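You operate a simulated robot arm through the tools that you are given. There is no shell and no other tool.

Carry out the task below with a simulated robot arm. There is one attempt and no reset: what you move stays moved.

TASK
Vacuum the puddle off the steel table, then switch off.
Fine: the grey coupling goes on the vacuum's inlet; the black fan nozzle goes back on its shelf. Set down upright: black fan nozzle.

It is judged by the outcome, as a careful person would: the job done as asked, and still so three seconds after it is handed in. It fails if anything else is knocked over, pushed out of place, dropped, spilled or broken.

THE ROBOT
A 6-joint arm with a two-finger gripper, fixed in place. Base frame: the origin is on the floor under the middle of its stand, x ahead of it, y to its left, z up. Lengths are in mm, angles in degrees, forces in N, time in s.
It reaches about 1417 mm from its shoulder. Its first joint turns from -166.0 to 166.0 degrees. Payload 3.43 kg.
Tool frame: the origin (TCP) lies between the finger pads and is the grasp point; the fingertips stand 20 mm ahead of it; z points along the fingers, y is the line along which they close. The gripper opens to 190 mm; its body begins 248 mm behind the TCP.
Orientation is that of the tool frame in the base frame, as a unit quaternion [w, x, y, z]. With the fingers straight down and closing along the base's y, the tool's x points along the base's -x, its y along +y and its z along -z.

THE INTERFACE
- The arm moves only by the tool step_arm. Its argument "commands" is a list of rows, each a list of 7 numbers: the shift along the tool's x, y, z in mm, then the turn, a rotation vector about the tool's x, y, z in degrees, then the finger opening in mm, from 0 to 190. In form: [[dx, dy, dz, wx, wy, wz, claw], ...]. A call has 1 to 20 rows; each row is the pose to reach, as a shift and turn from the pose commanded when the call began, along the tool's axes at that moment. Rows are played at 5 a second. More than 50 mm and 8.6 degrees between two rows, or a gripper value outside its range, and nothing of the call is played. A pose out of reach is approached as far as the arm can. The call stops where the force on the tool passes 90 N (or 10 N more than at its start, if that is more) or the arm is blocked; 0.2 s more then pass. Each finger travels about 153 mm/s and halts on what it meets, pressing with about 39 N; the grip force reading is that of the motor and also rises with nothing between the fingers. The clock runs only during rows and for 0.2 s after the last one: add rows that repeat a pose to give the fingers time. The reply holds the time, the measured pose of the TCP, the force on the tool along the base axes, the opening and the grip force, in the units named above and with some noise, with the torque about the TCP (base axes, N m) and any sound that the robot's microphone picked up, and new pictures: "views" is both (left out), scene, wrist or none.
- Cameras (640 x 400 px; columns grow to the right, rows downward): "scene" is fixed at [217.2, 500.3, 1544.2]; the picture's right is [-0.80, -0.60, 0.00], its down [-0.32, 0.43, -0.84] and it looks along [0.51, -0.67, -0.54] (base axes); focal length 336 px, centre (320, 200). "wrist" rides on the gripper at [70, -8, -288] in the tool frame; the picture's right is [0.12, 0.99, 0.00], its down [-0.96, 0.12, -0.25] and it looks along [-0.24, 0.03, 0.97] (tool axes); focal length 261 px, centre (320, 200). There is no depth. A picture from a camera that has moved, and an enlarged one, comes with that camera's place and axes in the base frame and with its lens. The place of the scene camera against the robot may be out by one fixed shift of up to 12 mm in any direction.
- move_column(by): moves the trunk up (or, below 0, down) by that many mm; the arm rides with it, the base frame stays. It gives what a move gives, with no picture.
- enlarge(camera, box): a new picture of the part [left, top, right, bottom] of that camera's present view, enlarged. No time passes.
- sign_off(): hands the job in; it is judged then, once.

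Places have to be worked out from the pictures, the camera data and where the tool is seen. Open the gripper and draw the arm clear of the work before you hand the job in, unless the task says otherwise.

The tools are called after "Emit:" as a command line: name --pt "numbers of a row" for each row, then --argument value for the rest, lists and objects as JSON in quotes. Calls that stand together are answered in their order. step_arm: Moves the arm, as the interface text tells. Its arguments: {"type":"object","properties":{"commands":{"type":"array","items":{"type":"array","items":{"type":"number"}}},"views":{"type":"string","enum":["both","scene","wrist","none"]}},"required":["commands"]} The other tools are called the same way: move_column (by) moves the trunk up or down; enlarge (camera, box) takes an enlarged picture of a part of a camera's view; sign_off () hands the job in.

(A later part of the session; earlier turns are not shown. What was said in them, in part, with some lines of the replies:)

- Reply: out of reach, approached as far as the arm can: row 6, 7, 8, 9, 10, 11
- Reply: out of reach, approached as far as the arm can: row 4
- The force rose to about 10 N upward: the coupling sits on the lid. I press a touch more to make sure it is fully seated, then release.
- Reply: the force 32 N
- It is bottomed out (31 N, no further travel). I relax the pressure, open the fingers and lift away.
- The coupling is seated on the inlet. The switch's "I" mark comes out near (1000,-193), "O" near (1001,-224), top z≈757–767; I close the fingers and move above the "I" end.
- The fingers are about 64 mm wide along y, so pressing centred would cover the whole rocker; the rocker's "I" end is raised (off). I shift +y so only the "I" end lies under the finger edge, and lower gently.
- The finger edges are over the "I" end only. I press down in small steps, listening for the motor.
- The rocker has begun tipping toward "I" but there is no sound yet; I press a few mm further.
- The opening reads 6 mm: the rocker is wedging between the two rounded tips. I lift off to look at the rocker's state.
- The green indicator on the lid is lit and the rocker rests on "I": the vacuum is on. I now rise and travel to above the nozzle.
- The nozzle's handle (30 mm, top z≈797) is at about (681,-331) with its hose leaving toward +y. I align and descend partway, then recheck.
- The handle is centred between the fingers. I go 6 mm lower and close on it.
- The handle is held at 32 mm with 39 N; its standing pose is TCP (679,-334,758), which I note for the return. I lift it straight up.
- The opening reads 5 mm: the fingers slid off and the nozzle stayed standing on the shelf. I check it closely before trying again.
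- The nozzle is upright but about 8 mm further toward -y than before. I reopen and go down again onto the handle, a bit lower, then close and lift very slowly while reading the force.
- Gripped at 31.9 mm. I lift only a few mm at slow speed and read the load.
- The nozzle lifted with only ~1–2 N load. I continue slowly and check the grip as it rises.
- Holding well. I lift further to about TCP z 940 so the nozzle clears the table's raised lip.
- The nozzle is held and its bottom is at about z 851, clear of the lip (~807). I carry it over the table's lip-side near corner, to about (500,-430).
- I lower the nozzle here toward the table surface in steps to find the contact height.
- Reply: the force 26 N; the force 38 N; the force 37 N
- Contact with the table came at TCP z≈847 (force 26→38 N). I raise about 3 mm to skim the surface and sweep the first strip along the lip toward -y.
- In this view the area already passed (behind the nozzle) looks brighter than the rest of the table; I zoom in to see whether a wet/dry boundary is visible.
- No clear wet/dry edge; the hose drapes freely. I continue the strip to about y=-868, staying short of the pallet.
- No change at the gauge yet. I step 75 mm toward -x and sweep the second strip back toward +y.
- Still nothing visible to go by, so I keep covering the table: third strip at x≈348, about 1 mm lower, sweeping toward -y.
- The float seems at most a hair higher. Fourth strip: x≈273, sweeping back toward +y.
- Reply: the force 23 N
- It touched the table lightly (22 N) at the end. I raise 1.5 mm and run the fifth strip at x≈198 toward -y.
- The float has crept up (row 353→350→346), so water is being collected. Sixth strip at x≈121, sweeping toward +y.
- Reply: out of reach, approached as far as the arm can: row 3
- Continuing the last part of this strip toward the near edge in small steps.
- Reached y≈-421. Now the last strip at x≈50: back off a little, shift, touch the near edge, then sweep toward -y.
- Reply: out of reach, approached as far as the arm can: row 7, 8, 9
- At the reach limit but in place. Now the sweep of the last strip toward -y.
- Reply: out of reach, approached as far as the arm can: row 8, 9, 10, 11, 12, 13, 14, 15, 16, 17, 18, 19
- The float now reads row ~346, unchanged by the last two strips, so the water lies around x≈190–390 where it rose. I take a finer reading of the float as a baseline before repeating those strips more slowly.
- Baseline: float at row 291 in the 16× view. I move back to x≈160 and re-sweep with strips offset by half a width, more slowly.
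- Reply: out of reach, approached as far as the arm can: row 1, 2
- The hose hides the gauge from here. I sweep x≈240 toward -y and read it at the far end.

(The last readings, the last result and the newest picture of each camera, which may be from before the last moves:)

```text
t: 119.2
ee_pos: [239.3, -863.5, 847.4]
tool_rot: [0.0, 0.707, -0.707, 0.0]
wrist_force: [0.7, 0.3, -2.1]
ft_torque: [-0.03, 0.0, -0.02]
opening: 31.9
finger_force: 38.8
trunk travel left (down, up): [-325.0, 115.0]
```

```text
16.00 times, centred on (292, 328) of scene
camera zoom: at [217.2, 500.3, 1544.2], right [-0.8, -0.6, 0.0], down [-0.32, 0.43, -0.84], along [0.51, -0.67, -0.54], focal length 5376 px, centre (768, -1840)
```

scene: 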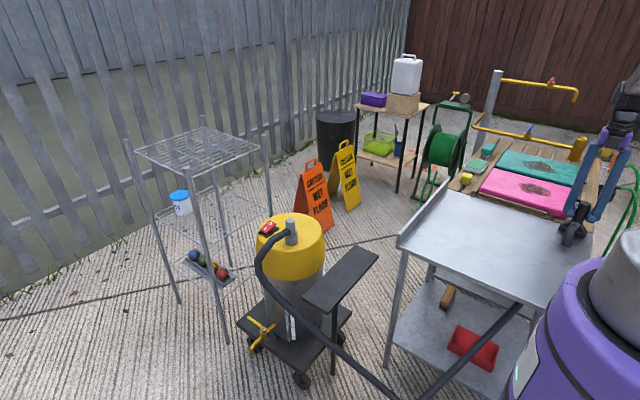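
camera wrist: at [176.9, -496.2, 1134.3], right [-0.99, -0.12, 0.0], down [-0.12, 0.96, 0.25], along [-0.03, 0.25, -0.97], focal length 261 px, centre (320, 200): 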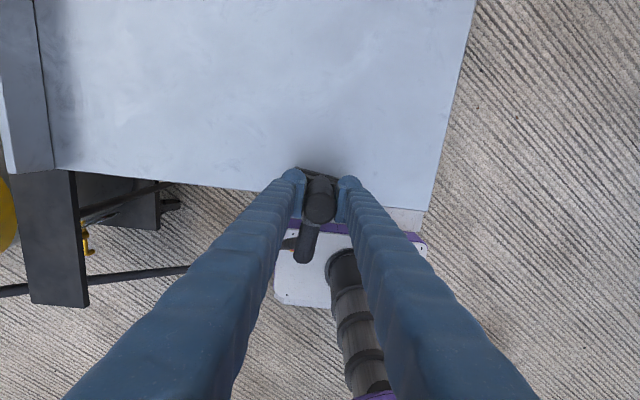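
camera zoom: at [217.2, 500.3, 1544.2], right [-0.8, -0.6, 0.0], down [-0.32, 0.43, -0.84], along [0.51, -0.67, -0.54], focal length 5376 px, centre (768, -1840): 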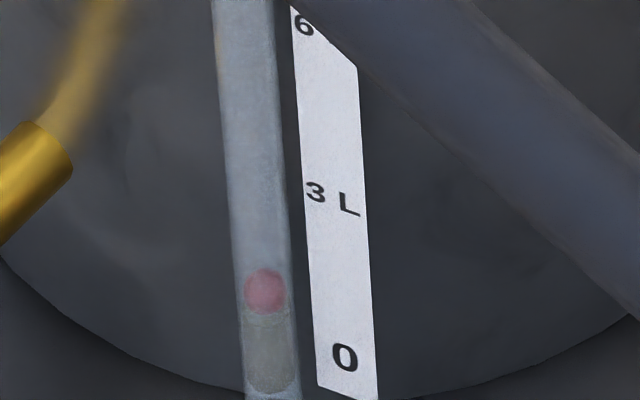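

Unchanged (row 291). I continue with the in-between strips at x≈312 and x≈388.

Emit:
step_arm --pt "0 -25 0 0 0 0 0" --pt "0 -50 0 0 0 0 0" --pt "0 -73 0 0 0 0 0" --pt "-27 -73 0 0 0 0 0" --pt "-54 -73 0 0 0 0 0" --pt "-81 -73 0 0 0 0 0" --pt "-108 -73 0 0 0 0 0" --pt "-135 -73 0 0 0 0 0" --pt "-162 -73 0 0 0 0 0" --pt "-189 -73 0 0 0 0 0" --pt "-216 -73 0 0 0 0 0" --pt "-243 -73 0 0 0 0 0" --pt "-270 -73 0 0 0 0 0" --pt "-297 -73 0 0 0 0 0" --pt "-324 -73 0 0 0 0 0" --pt "-351 -73 0 0 0 0 0" --pt "-378 -73 0 0 0 0 0" --pt "-405 -73 0 0 0 0 0" --pt "-432 -73 0 0 0 0 0" --pt "-446 -73 0 0 0 0 0" --views "none"

Emit:
step_arm --pt "0 -25 0 0 0 0 0" --pt "0 -50 0 0 0 0 0" --pt "0 -76 0 0 0 0 0" --pt "27 -76 0 0 0 0 0" --pt "54 -76 0 0 0 0 0" --pt "81 -76 0 0 0 0 0" --pt "108 -76 0 0 0 0 0" --pt "135 -76 0 0 0 0 0" --pt "162 -76 0 0 0 0 0" --pt "189 -76 0 0 0 0 0" --pt "216 -76 0 0 0 0 0" --pt "243 -76 0 0 0 0 0" --pt "270 -76 0 0 0 0 0" --pt "297 -76 0 0 0 0 0" --pt "324 -76 0 0 0 0 0" --pt "351 -76 0 0 0 0 0" --pt "378 -76 0 0 0 0 0" --pt "405 -76 0 0 0 0 0" --pt "432 -76 0 0 0 0 0" --pt "446 -76 0 0 0 0 0" --views "both"

Emit:
enlarge --camera "scene" --box '[280, 320, 304, 335]'

```text
t: 123.4
ee_pos: [311.7, -413.6, 846.4]
tool_rot: [-0.001, -0.707, 0.708, -0.001]
wrist_force: [1.1, -0.6, 8.0]
ft_torque: [0.05, -0.04, -0.02]
opening: 32.1
finger_force: 39.4
trunk travel left (down, up): [-325.0, 115.0]
```

```text
t: 127.6
ee_pos: [387.3, -861.2, 846.6]
tool_rot: [0.0, -0.707, 0.707, 0.0]
wrist_force: [0.3, 0.8, -0.1]
ft_torque: [-0.03, -0.05, -0.02]
opening: 32.0
finger_force: 39.1
trunk travel left (down, up): [-325.0, 115.0]
camera wrist: at [397.5, -933.4, 1133.2], right [-0.99, -0.12, 0.0], down [-0.12, 0.96, 0.25], along [-0.03, 0.25, -0.97], focal length 261 px, centre (320, 200)
```

scene: 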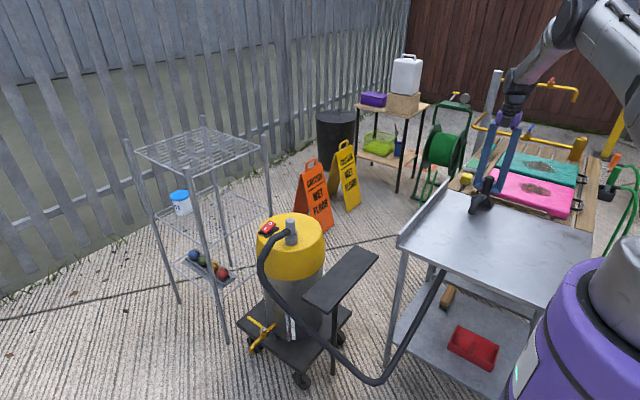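
wrist: 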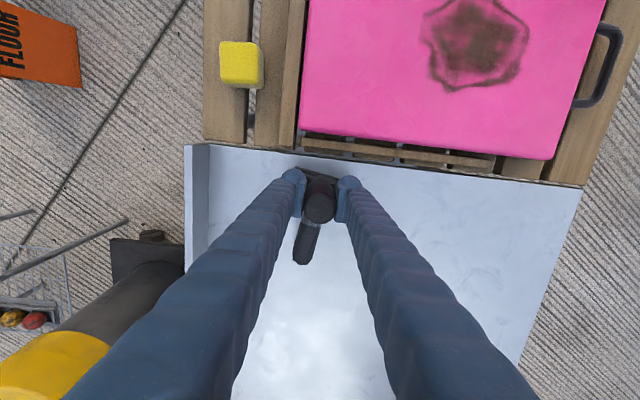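

```text
16.00 times, centred on (292, 328) of scene
camera zoom: at [217.2, 500.3, 1544.2], right [-0.8, -0.6, 0.0], down [-0.32, 0.43, -0.84], along [0.51, -0.67, -0.54], focal length 5376 px, centre (768, -1840)
```

zoom: 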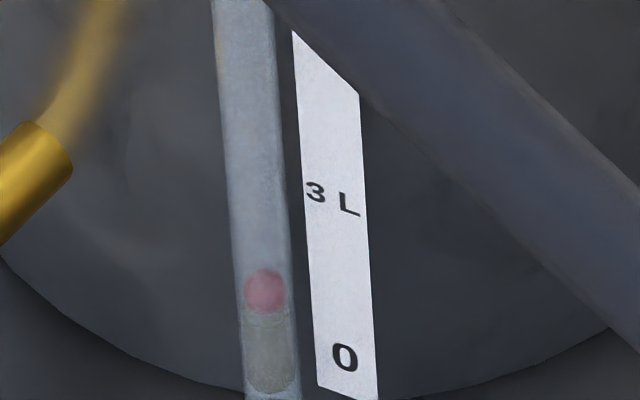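

The float stays at row 291 over two more strips, so the water appears to be all taken up. I make one last in-between strip at x≈462 toward +y.

Emit:
step_arm --pt "0 -25 0 0 0 0 0" --pt "0 -50 0 0 0 0 0" --pt "0 -75 0 0 0 0 0" --pt "-27 -75 0 0 0 0 0" --pt "-54 -75 0 0 0 0 0" --pt "-81 -75 0 0 0 0 0" --pt "-108 -75 0 0 0 0 0" --pt "-135 -75 0 0 0 0 0" --pt "-162 -75 0 0 0 0 0" --pt "-189 -75 0 0 0 0 0" --pt "-216 -75 0 0 0 0 0" --pt "-243 -75 0 0 0 0 0" --pt "-270 -75 0 0 0 0 0" --pt "-297 -75 0 0 0 0 0" --pt "-324 -75 0 0 0 0 0" --pt "-351 -75 0 0 0 0 0" --pt "-378 -75 0 0 0 0 0" --pt "-405 -75 0 0 0 0 0" --pt "-432 -75 0 0 0 0 0" --pt "-446 -75 0 0 0 0 0" --views "both"

Emit:
enlarge --camera "scene" --box '[280, 320, 304, 335]'

Emit:
enlarge --camera "scene" --box '[380, 180, 600, 318]'

Emit:
enlarge --camera "scene" --box '[480, 190, 600, 265]'

```text
t: 131.8
ee_pos: [464.5, -414.9, 847.2]
tool_rot: [-0.001, -0.707, 0.707, 0.001]
wrist_force: [0.9, -0.1, -1.3]
ft_torque: [-0.02, 0.0, -0.01]
opening: 31.8
finger_force: 39.1
trunk travel left (down, up): [-325.0, 115.0]
camera wrist: at [474.5, -486.3, 1134.1], right [-0.99, -0.12, 0.0], down [-0.12, 0.96, 0.25], along [-0.03, 0.25, -0.97], focal length 261 px, centre (320, 200)
```

scene: 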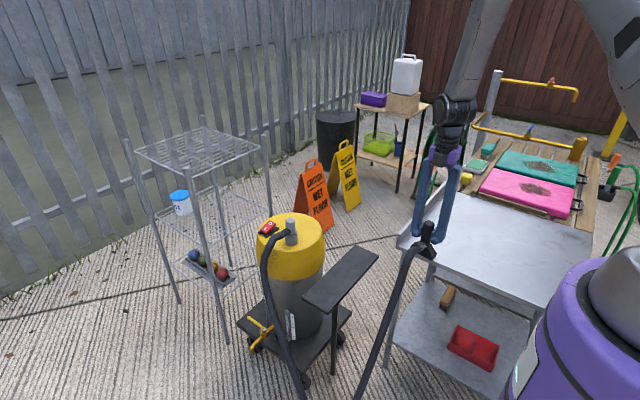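
wrist: 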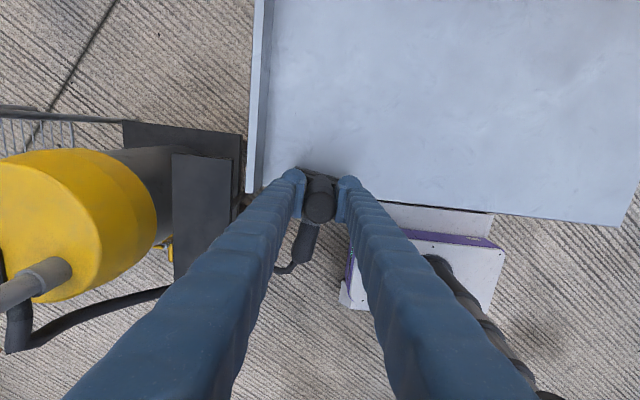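

```text
16.00 times, centred on (292, 328) of scene
camera zoom: at [217.2, 500.3, 1544.2], right [-0.8, -0.6, 0.0], down [-0.32, 0.43, -0.84], along [0.51, -0.67, -0.54], focal length 5376 px, centre (768, -1840)
```

zoom: 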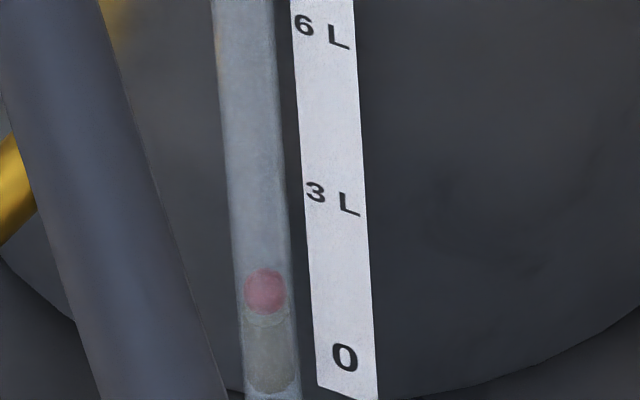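

```text
2.90 times, centred on (490, 249) of scene
camera zoom: at [217.2, 500.3, 1544.2], right [-0.8, -0.6, 0.0], down [-0.32, 0.43, -0.84], along [0.51, -0.67, -0.54], focal length 974 px, centre (-173, 58)
```

zoom: 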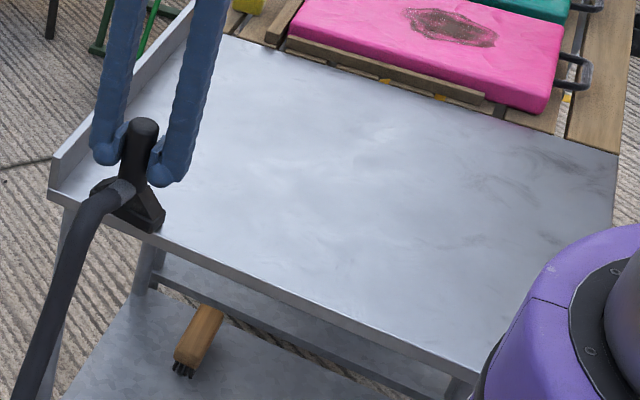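

```text
5.33 times, centred on (540, 228) of scene
camera zoom: at [217.2, 500.3, 1544.2], right [-0.8, -0.6, 0.0], down [-0.32, 0.43, -0.84], along [0.51, -0.67, -0.54], focal length 1792 px, centre (-853, 53)
```

zoom: 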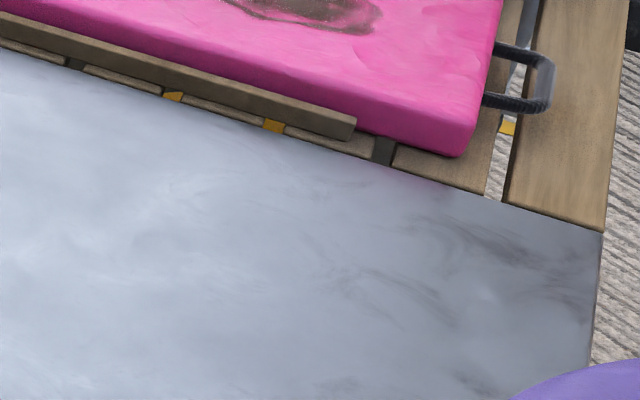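

The float remains at row 291 and the table looks clear, so the puddle is taken up. I lift the nozzle straight up to clear the lip, slowly.

Emit:
step_arm --pt "0 0 -5 0 0 0 0" --pt "0 0 -15 0 0 0 0" --pt "0 0 -30 0 0 0 0" --pt "0 0 -45 0 0 0 0" --pt "0 0 -60 0 0 0 0" --pt "0 0 -75 0 0 0 0" --pt "0 0 -90 0 0 0 0" --pt "0 0 -100 0 0 0 0" --pt "0 0 -100 0 0 0 0" --views "both"

```text
t: 133.8
ee_pos: [464.6, -417.8, 947.1]
tool_rot: [0.0, -0.707, 0.707, 0.001]
wrist_force: [-0.2, -0.3, -1.4]
ft_torque: [-0.03, 0.03, -0.01]
opening: 32.2
finger_force: 38.7
trunk travel left (down, up): [-325.0, 115.0]
camera wrist: at [475.0, -489.3, 1234.0], right [-0.99, -0.12, 0.0], down [-0.12, 0.96, 0.25], along [-0.03, 0.25, -0.97], focal length 261 px, centre (320, 200)
```

scene: 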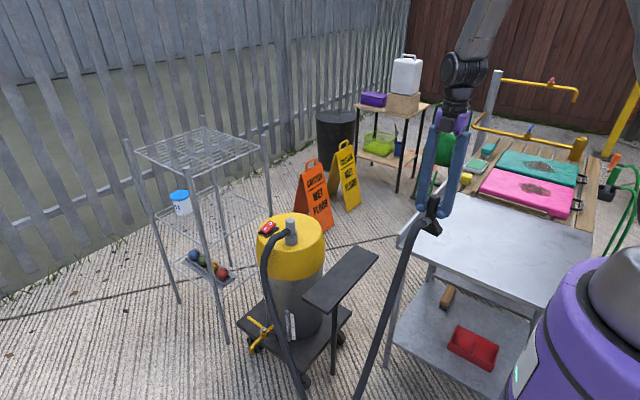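
wrist: 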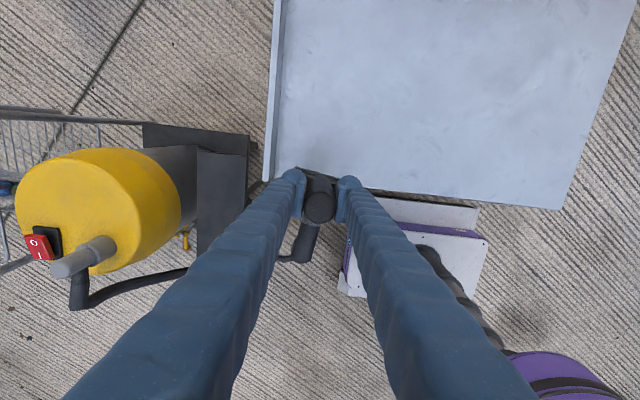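

Before leaving the table, I compare its surface with the earlier view from nearly the same place.

Emit:
enlarge --camera "wrist" --box '[420, 0, 620, 125]'

Emit:
enlarge --camera "wrist" --box '[270, 0, 430, 100]'

Emit:
enlarge --camera "wrist" --box '[360, 90, 520, 190]'

```text
3.20 times, centred on (520, 62) of wrist
camera zoom: at [475.0, -489.3, 1234.0], right [-0.99, -0.12, 0.0], down [-0.12, 0.96, 0.25], along [-0.03, 0.25, -0.97], focal length 834 px, centre (-320, 640)
```

zoom: 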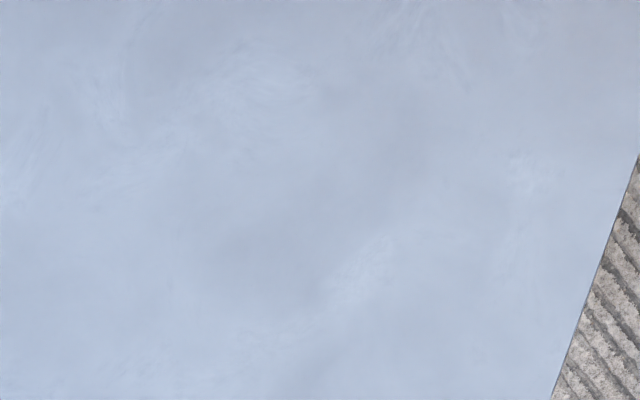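

```text
4.00 times, centred on (350, 50) of wrist
camera zoom: at [475.0, -489.3, 1234.0], right [-0.99, -0.12, 0.0], down [-0.12, 0.96, 0.25], along [-0.03, 0.25, -0.97], focal length 1043 px, centre (200, 800)
```

zoom: 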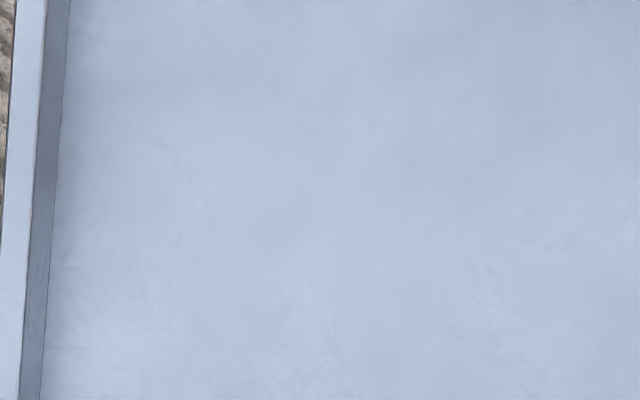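

```text
4.00 times, centred on (440, 140) of wrist
camera zoom: at [475.0, -489.3, 1234.0], right [-0.99, -0.12, 0.0], down [-0.12, 0.96, 0.25], along [-0.03, 0.25, -0.97], focal length 1043 px, centre (-160, 440)
```

zoom: 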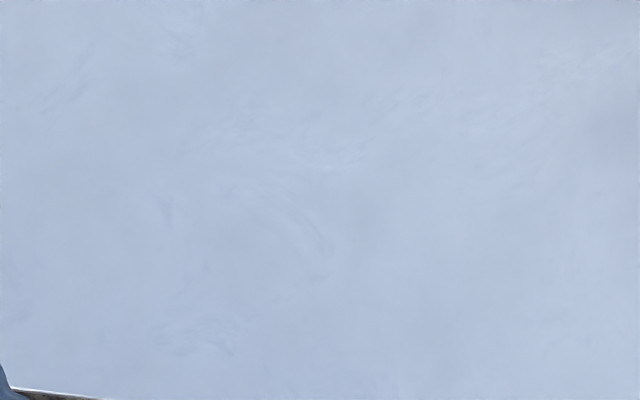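

The surface looks uniform. I carry the nozzle back to above its place on the shelf at about (681,-333).

Emit:
step_arm --pt "-8 -21 0 0 0 0 0" --pt "-17 -43 0 0 0 0 0" --pt "-25 -65 0 0 0 0 0" --pt "-34 -86 0 0 0 0 0" --pt "-42 -108 0 0 0 0 0" --pt "-51 -130 0 0 0 0 0" --pt "-59 -151 0 0 0 0 0" --pt "-68 -173 0 0 0 0 0" --pt "-76 -194 0 0 0 0 0" --pt "-84 -216 0 0 0 0 0" --pt "-84 -216 0 0 0 0 0" --views "both"

```text
t: 136.2
ee_pos: [681.1, -329.7, 944.6]
tool_rot: [0.0, 0.708, -0.707, 0.0]
wrist_force: [0.2, 0.3, -1.3]
ft_torque: [-0.01, 0.0, -0.01]
opening: 31.9
finger_force: 38.5
trunk travel left (down, up): [-325.0, 115.0]
camera wrist: at [691.5, -401.1, 1231.6], right [-0.99, -0.12, 0.0], down [-0.11, 0.96, 0.25], along [-0.03, 0.25, -0.97], focal length 261 px, centre (320, 200)
```

scene: 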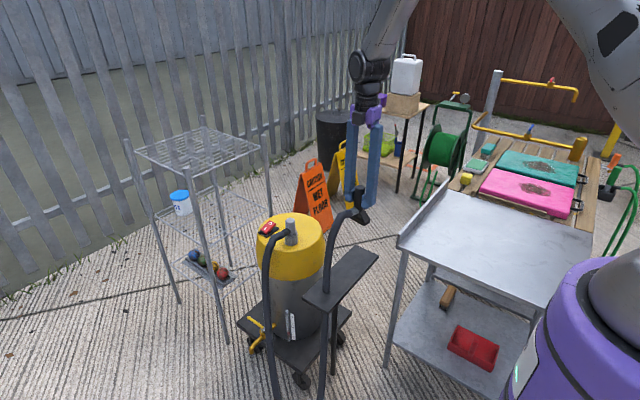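
wrist: 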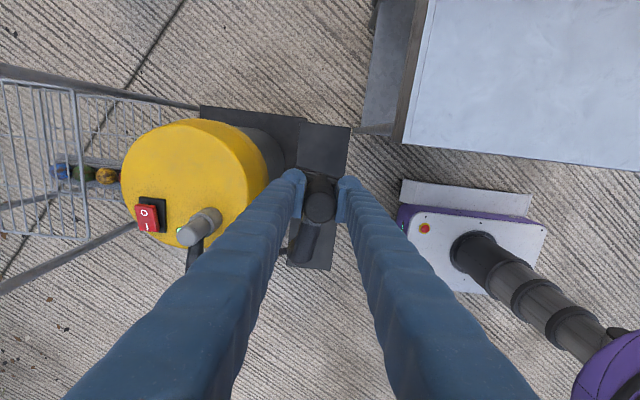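

In place above the shelf. I lower to about 15 mm above it and check alignment.

Emit:
step_arm --pt "3 0 25 0 0 0 0" --pt "3 0 50 0 0 0 0" --pt "3 0 75 0 0 0 0" --pt "3 0 100 0 0 0 0" --pt "3 0 125 0 0 0 0" --pt "3 0 150 0 0 0 0" --pt "3 0 170 0 0 0 0" --pt "3 0 182 0 0 0 0" --pt "3 0 182 0 0 0 0" --views "none"

Emit:
enlarge --camera "scene" --box '[310, 215, 406, 275]'

Emit:
enlarge --camera "wrist" --box '[240, 110, 400, 210]'

```text
t: 138.2
ee_pos: [680.1, -334.7, 764.1]
tool_rot: [0.001, 0.707, -0.707, -0.002]
wrist_force: [-0.3, -0.4, -2.3]
ft_torque: [-0.01, 0.0, -0.03]
opening: 32.3
finger_force: 39.0
trunk travel left (down, up): [-325.0, 115.0]
```

```text
6.67 times, centred on (358, 245) of scene
camera zoom: at [217.2, 500.3, 1544.2], right [-0.8, -0.6, 0.0], down [-0.32, 0.43, -0.84], along [0.51, -0.67, -0.54], focal length 2240 px, centre (67, -100)
```

zoom: 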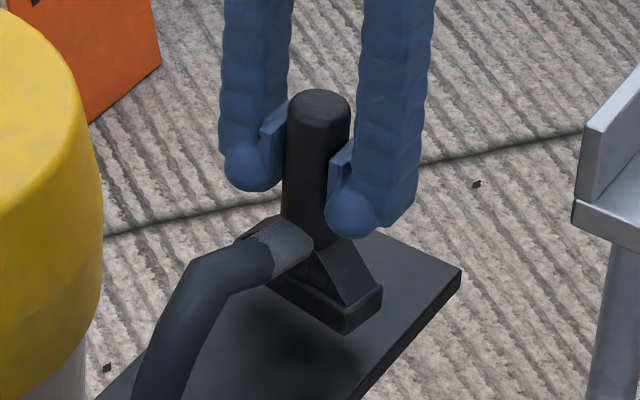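

```text
4.00 times, centred on (320, 160) of wrist
camera zoom: at [689.9, -405.9, 1051.3], right [-0.99, -0.12, 0.0], down [-0.12, 0.96, 0.25], along [-0.03, 0.25, -0.97], focal length 1043 px, centre (320, 360)
```

zoom: 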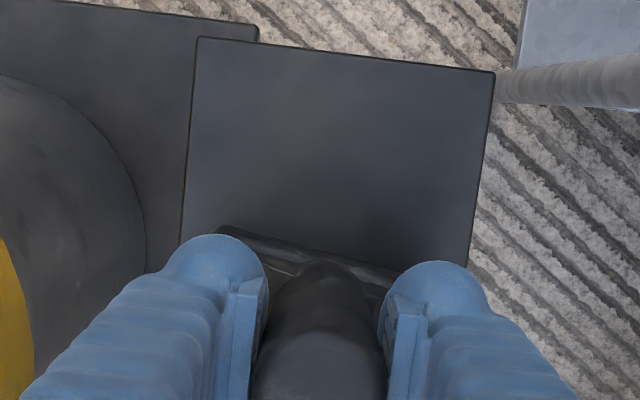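

The nozzle has turned about 8° in the grip relative to the shelf; I turn the tool back by that much, then lower in small steps until it touches.

Emit:
step_arm --pt "0 0 0 0 0 -4 0" --pt "0 0 0 0 0 -8 0" --pt "0 0 5 0 0 -8 0" --pt "0 0 10 0 0 -8 0" --pt "0 0 13 0 0 -8 0" --pt "0 0 13 0 0 -8 0" --views "none"

Emit:
enlarge --camera "scene" --box '[310, 215, 406, 275]'

Emit:
enlarge --camera "wrist" --box '[240, 110, 400, 210]'

```text
t: 139.6
ee_pos: [681.4, -335.3, 751.3]
tool_rot: [0.001, 0.755, -0.656, -0.001]
wrist_force: [0.4, -0.1, -0.8]
ft_torque: [0.02, 0.0, -0.02]
opening: 31.8
finger_force: 38.9
trunk travel left (down, up): [-325.0, 115.0]
```

```text
6.67 times, centred on (358, 245) of scene
camera zoom: at [217.2, 500.3, 1544.2], right [-0.8, -0.6, 0.0], down [-0.32, 0.43, -0.84], along [0.51, -0.67, -0.54], focal length 2240 px, centre (67, -100)
```

zoom: 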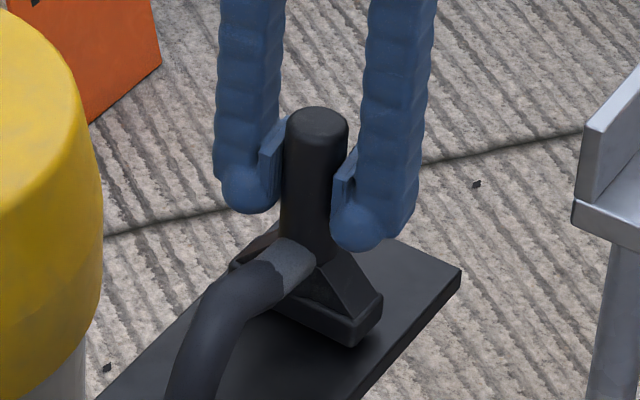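

```text
4.00 times, centred on (320, 160) of wrist
camera zoom: at [700.5, -404.6, 1038.8], right [-0.97, -0.26, 0.0], down [-0.25, 0.94, 0.25], along [-0.06, 0.24, -0.97], focal length 1043 px, centre (320, 360)
```

zoom: 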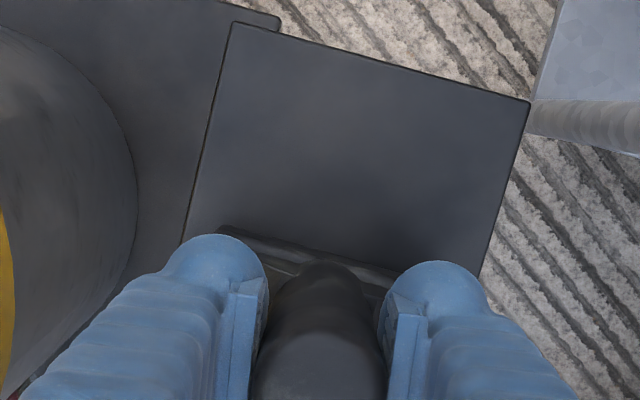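

Aligned with the shelf now. I lower the last few mm until contact.

Emit:
step_arm --pt "0 0 1 0 0 0 0" --pt "0 0 2 0 0 0 0" --pt "0 0 3 0 0 0 0" --pt "0 0 3 0 0 0 0" --views "none"

Emit:
step_arm --pt "0 0 1 0 0 0 0" --pt "0 0 1.5 0 0 0 0" --pt "0 0 1.5 0 0 0 0" --views "none"

Emit:
enlarge --camera "scene" --box '[330, 235, 394, 275]'

```text
t: 140.6
ee_pos: [681.4, -334.9, 748.7]
tool_rot: [0.001, 0.754, -0.656, 0.0]
wrist_force: [-0.6, -0.1, -1.1]
ft_torque: [0.0, -0.02, -0.02]
opening: 32.0
finger_force: 38.7
trunk travel left (down, up): [-325.0, 115.0]
```

```text
t: 141.4
ee_pos: [680.1, -335.0, 746.7]
tool_rot: [0.001, 0.755, -0.656, 0.0]
wrist_force: [-0.3, -0.5, -1.8]
ft_torque: [-0.01, 0.02, -0.01]
opening: 32.0
finger_force: 38.6
trunk travel left (down, up): [-325.0, 115.0]
```

```text
10.00 times, centred on (362, 255) of scene
camera zoom: at [217.2, 500.3, 1544.2], right [-0.8, -0.6, 0.0], down [-0.32, 0.43, -0.84], along [0.51, -0.67, -0.54], focal length 3360 px, centre (-100, -350)
```

zoom: 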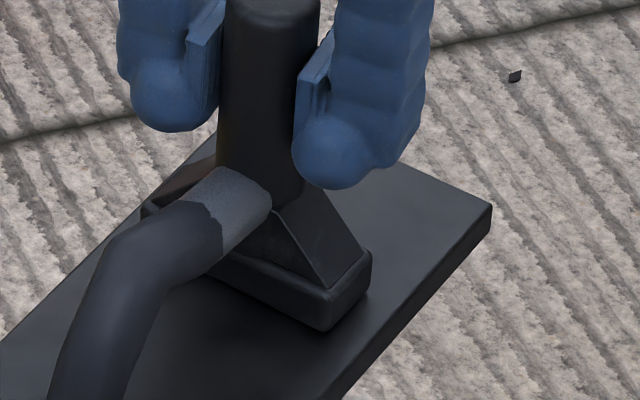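

Emit:
step_arm --pt "0 0 1 0 0 0 0" --pt "0 0 1.5 0 0 0 0" --pt "0 0 1.5 0 0 0 0" --views "none"

Emit:
step_arm --pt "0 0 1 0 0 0 0" --pt "0 0 1 0 0 0 0" --views "none"

```text
t: 142.2
ee_pos: [680.1, -336.1, 747.5]
tool_rot: [0.0, 0.754, -0.657, 0.0]
wrist_force: [1.7, 3.5, 12.1]
ft_torque: [0.04, -0.02, 0.04]
opening: 32.3
finger_force: 39.0
trunk travel left (down, up): [-325.0, 115.0]
```

```text
t: 142.8
ee_pos: [681.0, -336.0, 745.3]
tool_rot: [0.0, 0.754, -0.656, 0.002]
wrist_force: [3.3, 2.4, 30.2]
ft_torque: [-0.06, 0.01, 0.03]
opening: 32.0
finger_force: 38.8
trunk travel left (down, up): [-325.0, 115.0]
```

It is standing on the shelf (30 N). I relax by 1.5 mm, open the fingers gradually, and check before lifting.

Emit:
step_arm --pt "0 0 -1.5 0 0 0 0" --pt "0 0 -1.5 0 0 0 30" --pt "0 0 -1.5 0 0 0 36" --pt "0 0 -1.5 0 0 0 50" --pt "0 0 -1.5 0 0 0 70" --pt "0 0 -1.5 0 0 0 90" --pt "0 0 -1.5 0 0 0 90" --views "none"

Emit:
enlarge --camera "scene" --box '[310, 215, 406, 275]'

Emit:
enlarge --camera "wrist" --box '[240, 130, 400, 230]'

```text
t: 144.4
ee_pos: [681.4, -334.8, 746.3]
tool_rot: [0.0, 0.755, -0.656, -0.001]
wrist_force: [1.2, -0.1, -0.5]
ft_torque: [0.0, -0.02, -0.01]
opening: 90.0
finger_force: 0.1
trunk travel left (down, up): [-325.0, 115.0]
```

```text
6.67 times, centred on (358, 245) of scene
camera zoom: at [217.2, 500.3, 1544.2], right [-0.8, -0.6, 0.0], down [-0.32, 0.43, -0.84], along [0.51, -0.67, -0.54], focal length 2240 px, centre (67, -100)
```

zoom: 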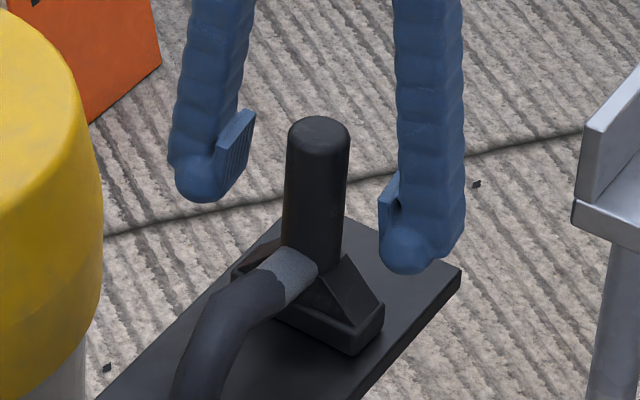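

```text
4.00 times, centred on (320, 180) of wrist
camera zoom: at [700.6, -404.7, 1032.7], right [-0.97, -0.26, 0.0], down [-0.25, 0.94, 0.25], along [-0.06, 0.24, -0.97], focal length 1043 px, centre (320, 280)
```

zoom: 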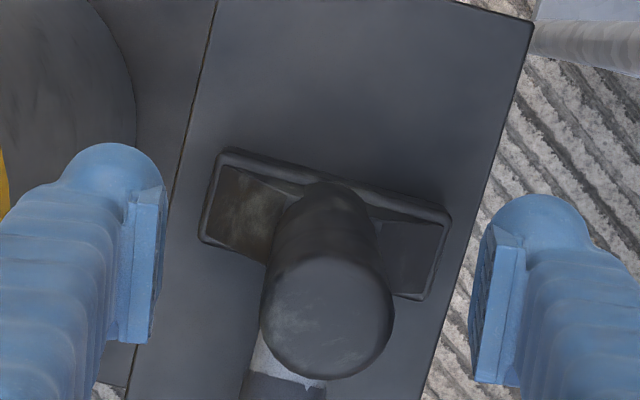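

The nozzle stands upright and free. I lift straight up, restore the yaw, and travel to above the "O" end of the switch with fingers closed.

Emit:
step_arm --pt "0 0 -20 0 0 0 90" --pt "0 0 -50 0 0 0 90" --pt "0 0 -85 0 0 0 90" --pt "0 0 -125 0 0 0 90" --pt "0 0 -165 0 0 0 90" --pt "0 0 -205 0 0 4 90" --pt "0 0 -215 0 0 8 90" --pt "0 0 -215 0 0 8 90" --views "both"

```text
t: 146.2
ee_pos: [682.3, -333.6, 963.8]
tool_rot: [0.0, 0.708, -0.707, 0.0]
wrist_force: [0.3, -0.4, -0.4]
ft_torque: [0.05, 0.0, -0.02]
opening: 89.9
finger_force: 0.1
trunk travel left (down, up): [-325.0, 115.0]
camera wrist: at [691.9, -405.9, 1249.8], right [-0.99, -0.12, 0.0], down [-0.11, 0.96, 0.25], along [-0.03, 0.25, -0.97], focal length 261 px, centre (320, 200)
```

scene: 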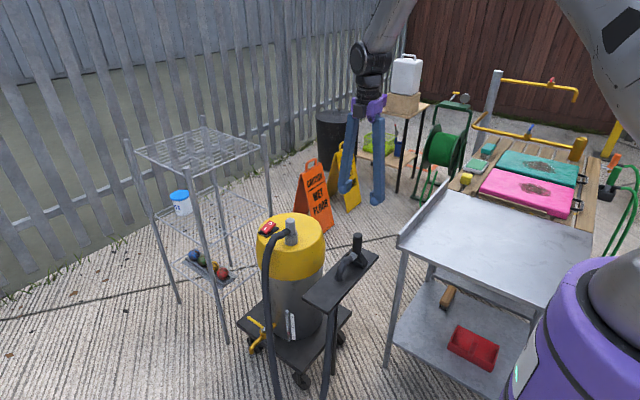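
wrist: 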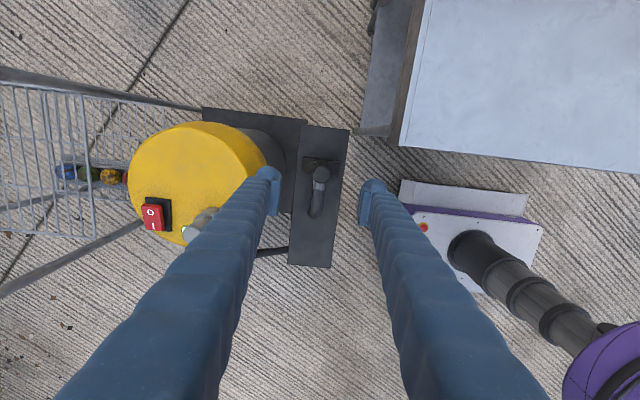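

Emit:
step_arm --pt "-10 -34 0 0 0 0 60" --pt "-20 -67 0 0 0 0 30" --pt "-30 -101 0 0 0 0 0" --pt "-40 -134 0 0 0 0 0" --pt "-50 -168 0 0 0 0 0" --pt "-60 -201 0 0 0 0 0" --pt "-70 -235 0 0 0 0 0" --pt "-80 -268 0 0 0 0 0" --pt "-89 -302 0 0 0 0 0" --pt "-89 -302 40 0 0 0 0" --pt "-89 -302 80 0 0 0 0" --pt "-89 -302 120 0 0 0 0" --pt "-89 -302 145 0 0 0 0" --pt "-89 -302 145 0 0 0 0" --views "both"

Emit:
enlarge --camera "scene" --box '[236, 195, 300, 235]'

Emit:
enlarge --camera "wrist" --box '[240, 120, 400, 220]'

```text
t: 149.2
ee_pos: [985.0, -245.8, 817.1]
tool_rot: [-0.001, -0.707, 0.707, 0.0]
wrist_force: [0.0, -0.1, -0.3]
ft_torque: [0.03, -0.02, -0.01]
opening: 0.2
finger_force: 33.9
trunk travel left (down, up): [-325.0, 115.0]
camera wrist: at [993.7, -318.2, 1103.4], right [-0.99, -0.12, 0.0], down [-0.12, 0.96, 0.25], along [-0.03, 0.25, -0.97], focal length 261 px, centre (320, 200)
```

scene: 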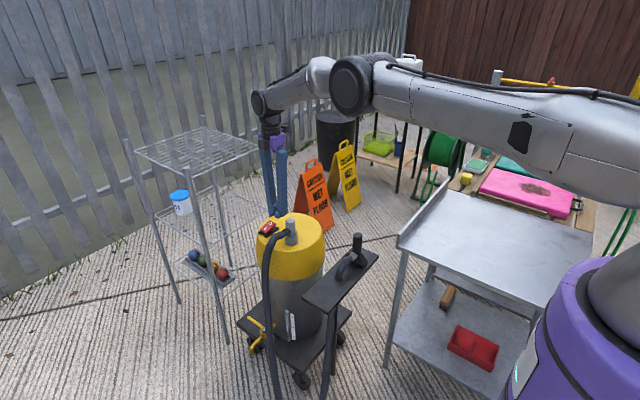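
wrist: 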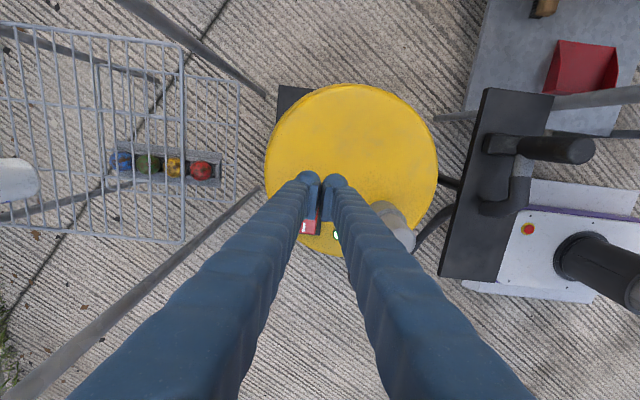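

```text
10.00 times, centred on (268, 215) of scene
camera zoom: at [217.2, 500.3, 1544.2], right [-0.8, -0.6, 0.0], down [-0.32, 0.43, -0.84], along [0.51, -0.67, -0.54], focal length 3360 px, centre (840, 50)
```

zoom: 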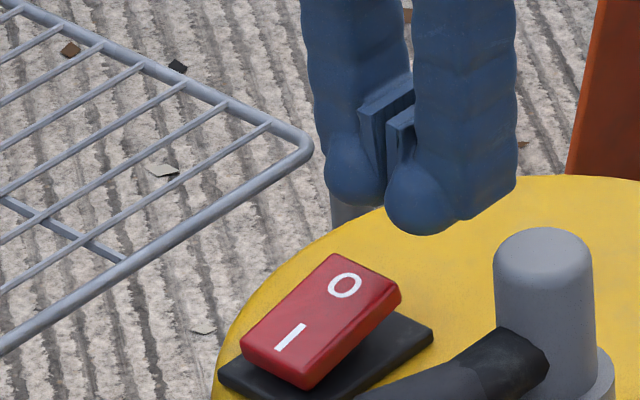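

```text
4.00 times, centred on (320, 170) of wrist
camera zoom: at [993.7, -318.2, 1103.4], right [-0.99, -0.12, 0.0], down [-0.12, 0.96, 0.25], along [-0.03, 0.25, -0.97], focal length 1043 px, centre (320, 320)
```

zoom: 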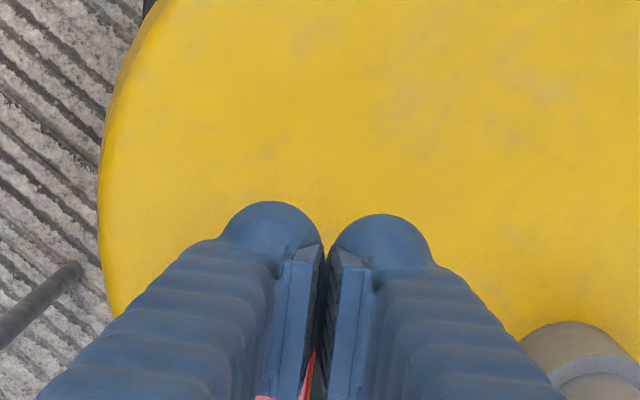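

The rocker's "O" end is raised. I shift 4 mm toward +y so the +x finger sits over the "O" end, then press down gently.

Emit:
step_arm --pt "-4 0 0 0 0 0 0" --pt "-4 0 10 0 0 0 0" --pt "-4 0 20 0 0 0 0" --pt "-4 0 26 0 0 0 0" --pt "-4 0 26 0 0 0 0" --views "none"

Emit:
enlarge --camera "scene" --box '[236, 200, 300, 240]'

```text
t: 150.4
ee_pos: [982.5, -242.4, 788.5]
tool_rot: [0.0, 0.708, -0.707, -0.001]
wrist_force: [-0.3, -0.3, -0.7]
ft_torque: [0.02, 0.01, 0.01]
opening: 0.2
finger_force: 34.6
trunk travel left (down, up): [-325.0, 115.0]
```

```text
10.00 times, centred on (268, 220) of scene
camera zoom: at [217.2, 500.3, 1544.2], right [-0.8, -0.6, 0.0], down [-0.32, 0.43, -0.84], along [0.51, -0.67, -0.54], focal length 3360 px, centre (840, 0)
```

zoom: 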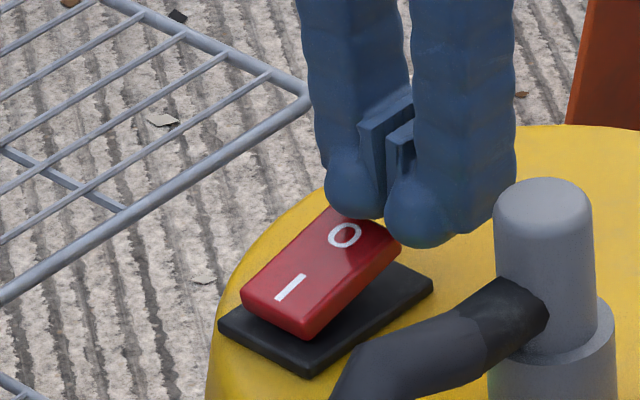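

Emit:
step_arm --pt "0 0 2 0 0 0 0" --pt "0 0 4 0 0 0 0" --pt "0 0 6 0 0 0 0" --pt "0 0 8 0 0 0 0" --pt "0 0 8 0 0 0 0" --views "none"

Emit:
enlarge --camera "scene" --box '[236, 200, 300, 240]'

```text
t: 151.6
ee_pos: [982.4, -241.9, 781.2]
tool_rot: [-0.001, -0.707, 0.707, 0.0]
wrist_force: [0.7, 0.2, -0.7]
ft_torque: [-0.01, 0.03, 0.03]
opening: 0.0
finger_force: 33.9
trunk travel left (down, up): [-325.0, 115.0]
```

```text
10.00 times, centred on (268, 220) of scene
camera zoom: at [217.2, 500.3, 1544.2], right [-0.8, -0.6, 0.0], down [-0.32, 0.43, -0.84], along [0.51, -0.67, -0.54], focal length 3360 px, centre (840, 0)
```

zoom: 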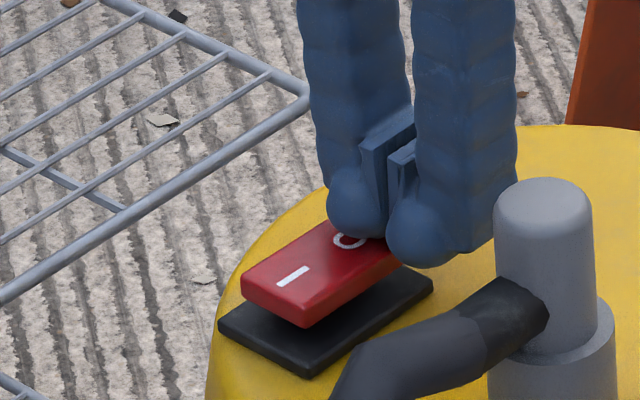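

The rocker has tipped back with "I" raised. I press slightly more to be sure, then lift and check the indicator light.

Emit:
step_arm --pt "0 0 1.5 0 0 0 0" --pt "0 0 2.5 0 0 0 0" --pt "0 0 2.5 0 0 0 0" --pt "0 0 -10 0 0 0 0" --pt "0 0 -40 0 0 0 0" --pt "0 0 -85 0 0 0 0" --pt "0 0 -130 0 0 0 0" --pt "0 0 -175 0 0 0 0" --pt "0 0 -175 0 0 0 0" --views "both"

Emit:
enlarge --camera "scene" --box '[236, 200, 332, 260]'

Emit:
enlarge --camera "wrist" --box '[240, 130, 400, 230]'

```text
t: 153.6
ee_pos: [983.3, -243.7, 957.7]
tool_rot: [-0.001, -0.707, 0.707, 0.0]
wrist_force: [0.4, -0.4, 0.1]
ft_torque: [0.01, -0.01, -0.01]
opening: 0.1
finger_force: 33.8
trunk travel left (down, up): [-325.0, 115.0]
camera wrist: at [993.1, -314.6, 1245.2], right [-0.99, -0.12, 0.0], down [-0.12, 0.96, 0.25], along [-0.03, 0.25, -0.97], focal length 261 px, centre (320, 200)
```

scene: 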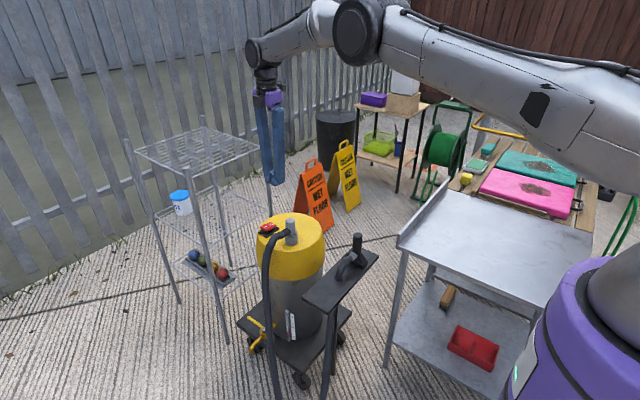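
wrist: 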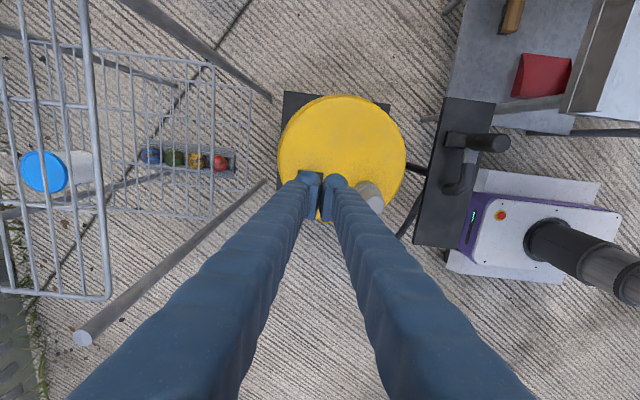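

```text
6.67 times, centred on (284, 230) of scene
camera zoom: at [217.2, 500.3, 1544.2], right [-0.8, -0.6, 0.0], down [-0.32, 0.43, -0.84], along [0.51, -0.67, -0.54], focal length 2240 px, centre (560, 0)
```

zoom: 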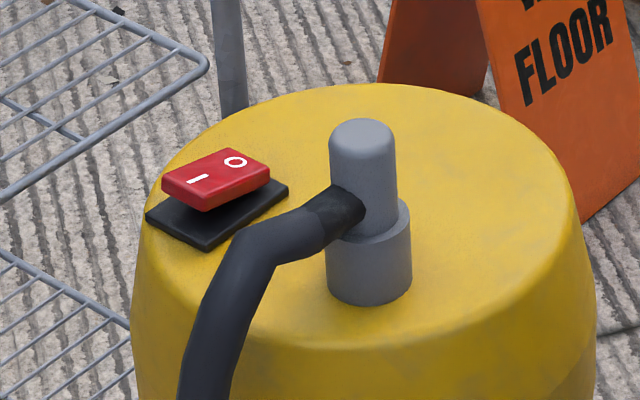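

```text
4.00 times, centred on (320, 180) of wrist
camera zoom: at [993.1, -314.6, 1245.2], right [-0.99, -0.12, 0.0], down [-0.12, 0.96, 0.25], along [-0.03, 0.25, -0.97], focal length 1043 px, centre (320, 280)
```

zoom: 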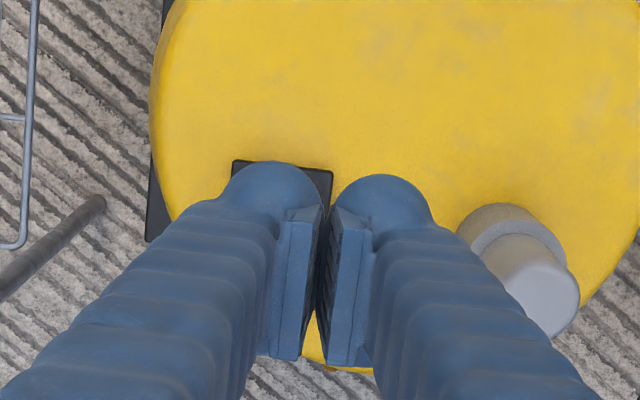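

The rocker is back on "O". I raise and draw the arm back over the open space, opening the gripper, to verify the indicator and the whole scene.

Emit:
step_arm --pt "0 0 -40 0 0 0 20" --pt "0 0 -80 0 0 0 50" --pt "0 0 -120 0 0 0 80" --pt "0 30 -150 0 0 0 100" --pt "0 65 -165 0 0 0 100" --pt "0 105 -165 0 0 0 100" --pt "0 145 -165 0 0 0 100" --pt "-8 185 -165 0 0 0 100" --pt "-20 225 -165 0 0 0 100" --pt "-32 265 -165 0 0 0 100" --pt "-45 305 -165 0 0 0 100" --pt "-63 338 -165 0 0 0 100" --pt "-63 338 -165 0 0 0 100" --views "both"

Emit:
enlarge --camera "wrist" --box '[140, 40, 300, 140]'

Emit:
enlarge --camera "scene" --box '[300, 210, 420, 285]'

Emit:
enlarge --camera "scene" --box '[280, 320, 304, 335]'

Emit:
enlarge --camera "scene" --box '[380, 180, 600, 318]'

```text
t: 156.4
ee_pos: [643.4, -177.1, 1119.2]
tool_rot: [0.001, 0.707, -0.707, 0.0]
wrist_force: [-0.2, 0.6, 1.0]
ft_torque: [-0.04, 0.02, 0.01]
opening: 100.0
finger_force: 0.1
trunk travel left (down, up): [-325.0, 115.0]
camera wrist: at [653.5, -248.9, 1407.4], right [-0.99, -0.12, 0.0], down [-0.11, 0.96, 0.25], along [-0.03, 0.25, -0.97], focal length 261 px, centre (320, 200)
```

scene: 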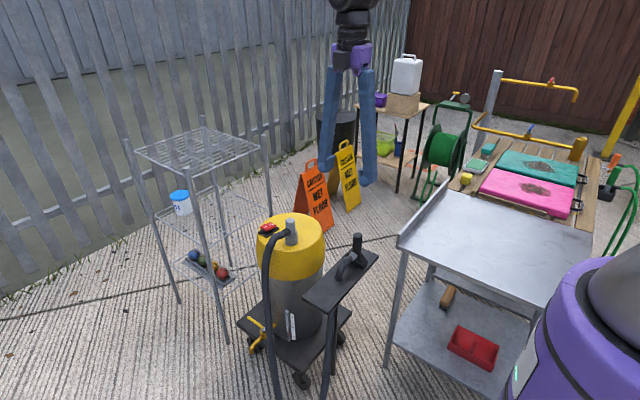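
wrist: 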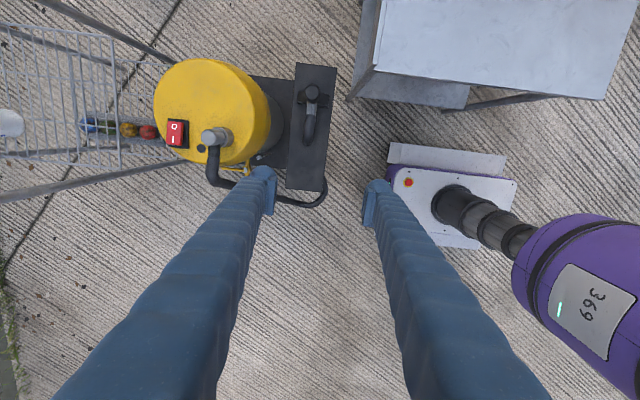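

```text
4.00 times, centred on (220, 90) of wrist
camera zoom: at [653.5, -248.9, 1407.4], right [-0.99, -0.12, 0.0], down [-0.11, 0.96, 0.25], along [-0.03, 0.25, -0.97], focal length 1043 px, centre (720, 640)
```

zoom: 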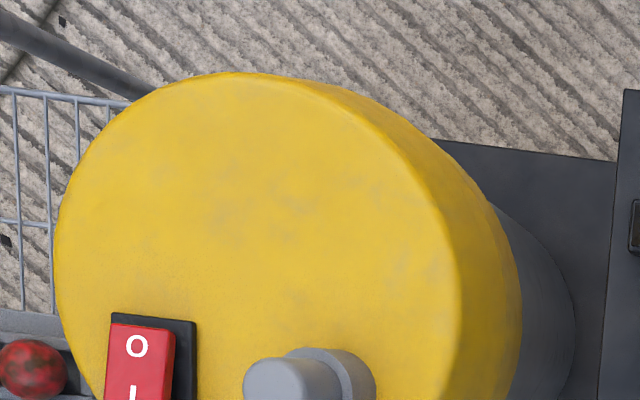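

```text
5.33 times, centred on (360, 248) of scene
camera zoom: at [217.2, 500.3, 1544.2], right [-0.8, -0.6, 0.0], down [-0.32, 0.43, -0.84], along [0.51, -0.67, -0.54], focal length 1792 px, centre (107, -53)
```

zoom: 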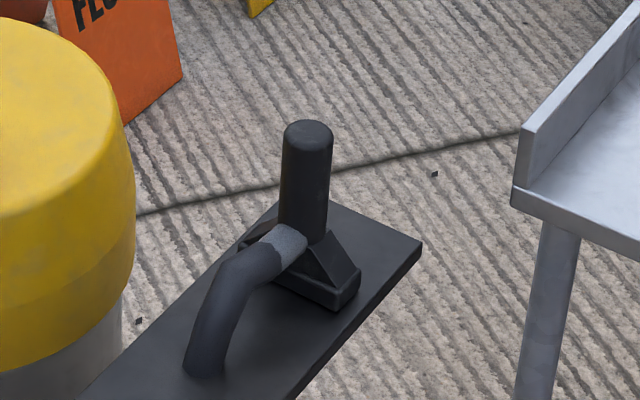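

```text
16.00 times, centred on (292, 328) of scene
camera zoom: at [217.2, 500.3, 1544.2], right [-0.8, -0.6, 0.0], down [-0.32, 0.43, -0.84], along [0.51, -0.67, -0.54], focal length 5376 px, centre (768, -1840)
```

zoom: 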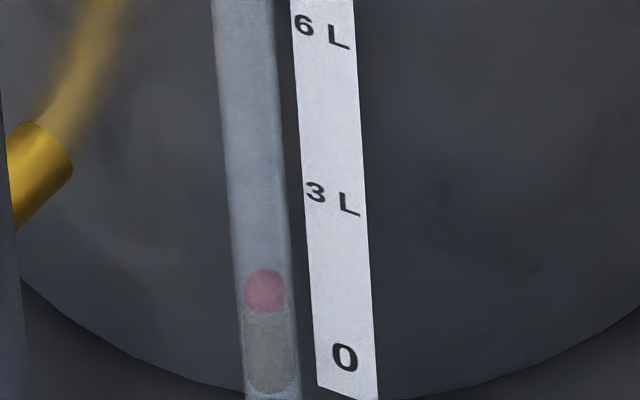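

```text
2.90 times, centred on (490, 249) of scene
camera zoom: at [217.2, 500.3, 1544.2], right [-0.8, -0.6, 0.0], down [-0.32, 0.43, -0.84], along [0.51, -0.67, -0.54], focal length 974 px, centre (-173, 58)
```

zoom: 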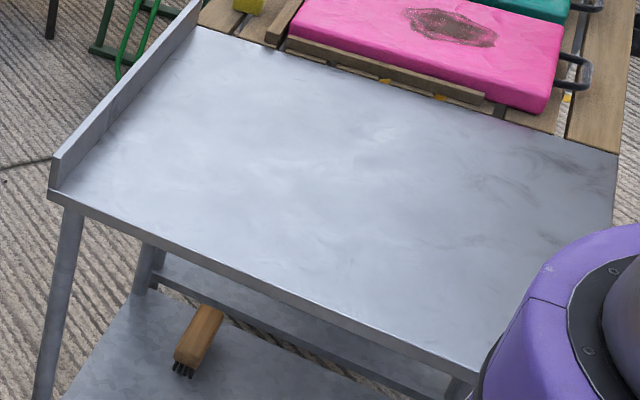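

Emit:
enlarge --camera "wrist" --box '[150, 105, 246, 165]'

Emit:
enlarge --camera "wrist" --box '[270, 60, 366, 120]'

Emit:
enlarge --camera "scene" --box '[220, 200, 400, 312]'

```text
6.67 times, centred on (198, 135) of wrist
camera zoom: at [653.5, -248.9, 1407.4], right [-0.99, -0.12, 0.0], down [-0.11, 0.96, 0.25], along [-0.03, 0.25, -0.97], focal length 1738 px, centre (1133, 633)
```

zoom: 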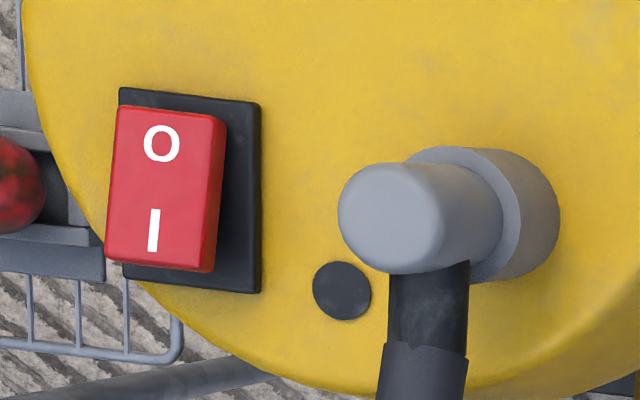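

```text
6.67 times, centred on (318, 90) of wrist
camera zoom: at [653.5, -248.9, 1407.4], right [-0.99, -0.12, 0.0], down [-0.11, 0.96, 0.25], along [-0.03, 0.25, -0.97], focal length 1738 px, centre (333, 933)
```

zoom: 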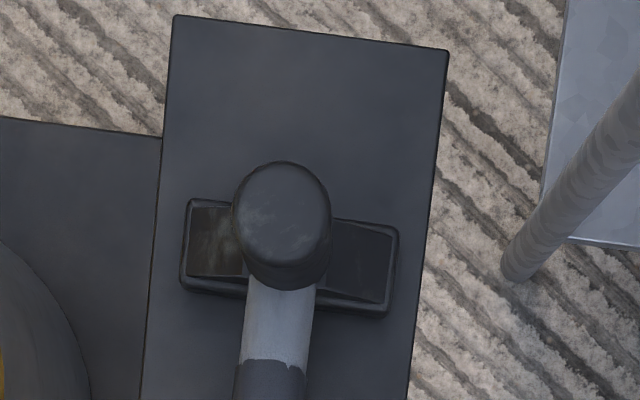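

```text
3.56 times, centred on (310, 256) of scene
camera zoom: at [217.2, 500.3, 1544.2], right [-0.8, -0.6, 0.0], down [-0.32, 0.43, -0.84], along [0.51, -0.67, -0.54], focal length 1195 px, centre (356, 1)
```

zoom: 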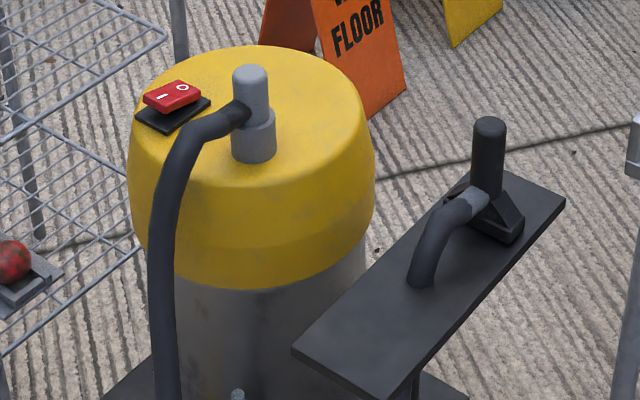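

The indicator is dark and the rocker is on "O". The coupling is seated on the inlet, and the nozzle stands upright on its shelf. I never saw the puddle itself: I swept nearly the whole table top, apart from thin margins along the edges and a narrow strip at the far x≈0 side. The tank float rose about 0.3 L and then stayed put through a second set of passes, so I take the water as collected. The gripper is open and clear of the work, so I hand the job in.

Emit:
sign_off

```text
The job is handed in.
```

I swept the steel table with the vacuum, switched the vacuum off, and handed the job in. I never actually saw the puddle in any camera view, so its removal is inferred, not confirmed by sight.

- **Puddle:** I swept almost the whole table top. The vacuum's level gauge rose by about 0.3 L during the first passes and did not move during a second set over most of the table. I took that to mean the water was collected. Thin margins along the table edges and a narrow strip at the end of the table nearest the robot's base were not covered.
- **Vacuum:** the switch is on "O" and the indicator light is dark.
- **Grey coupling:** it is pushed fully onto the inlet on the vacuum's lid.
- **Black fan nozzle:** it is standing upright on its shelf, within a few mm of where it was. My first attempt to lift it slipped and shifted it about 8 mm on the shelf, but it stayed upright.
- **Surroundings:** nothing else looked moved or knocked over in the last pictures. The gripper is open and the arm is clear.
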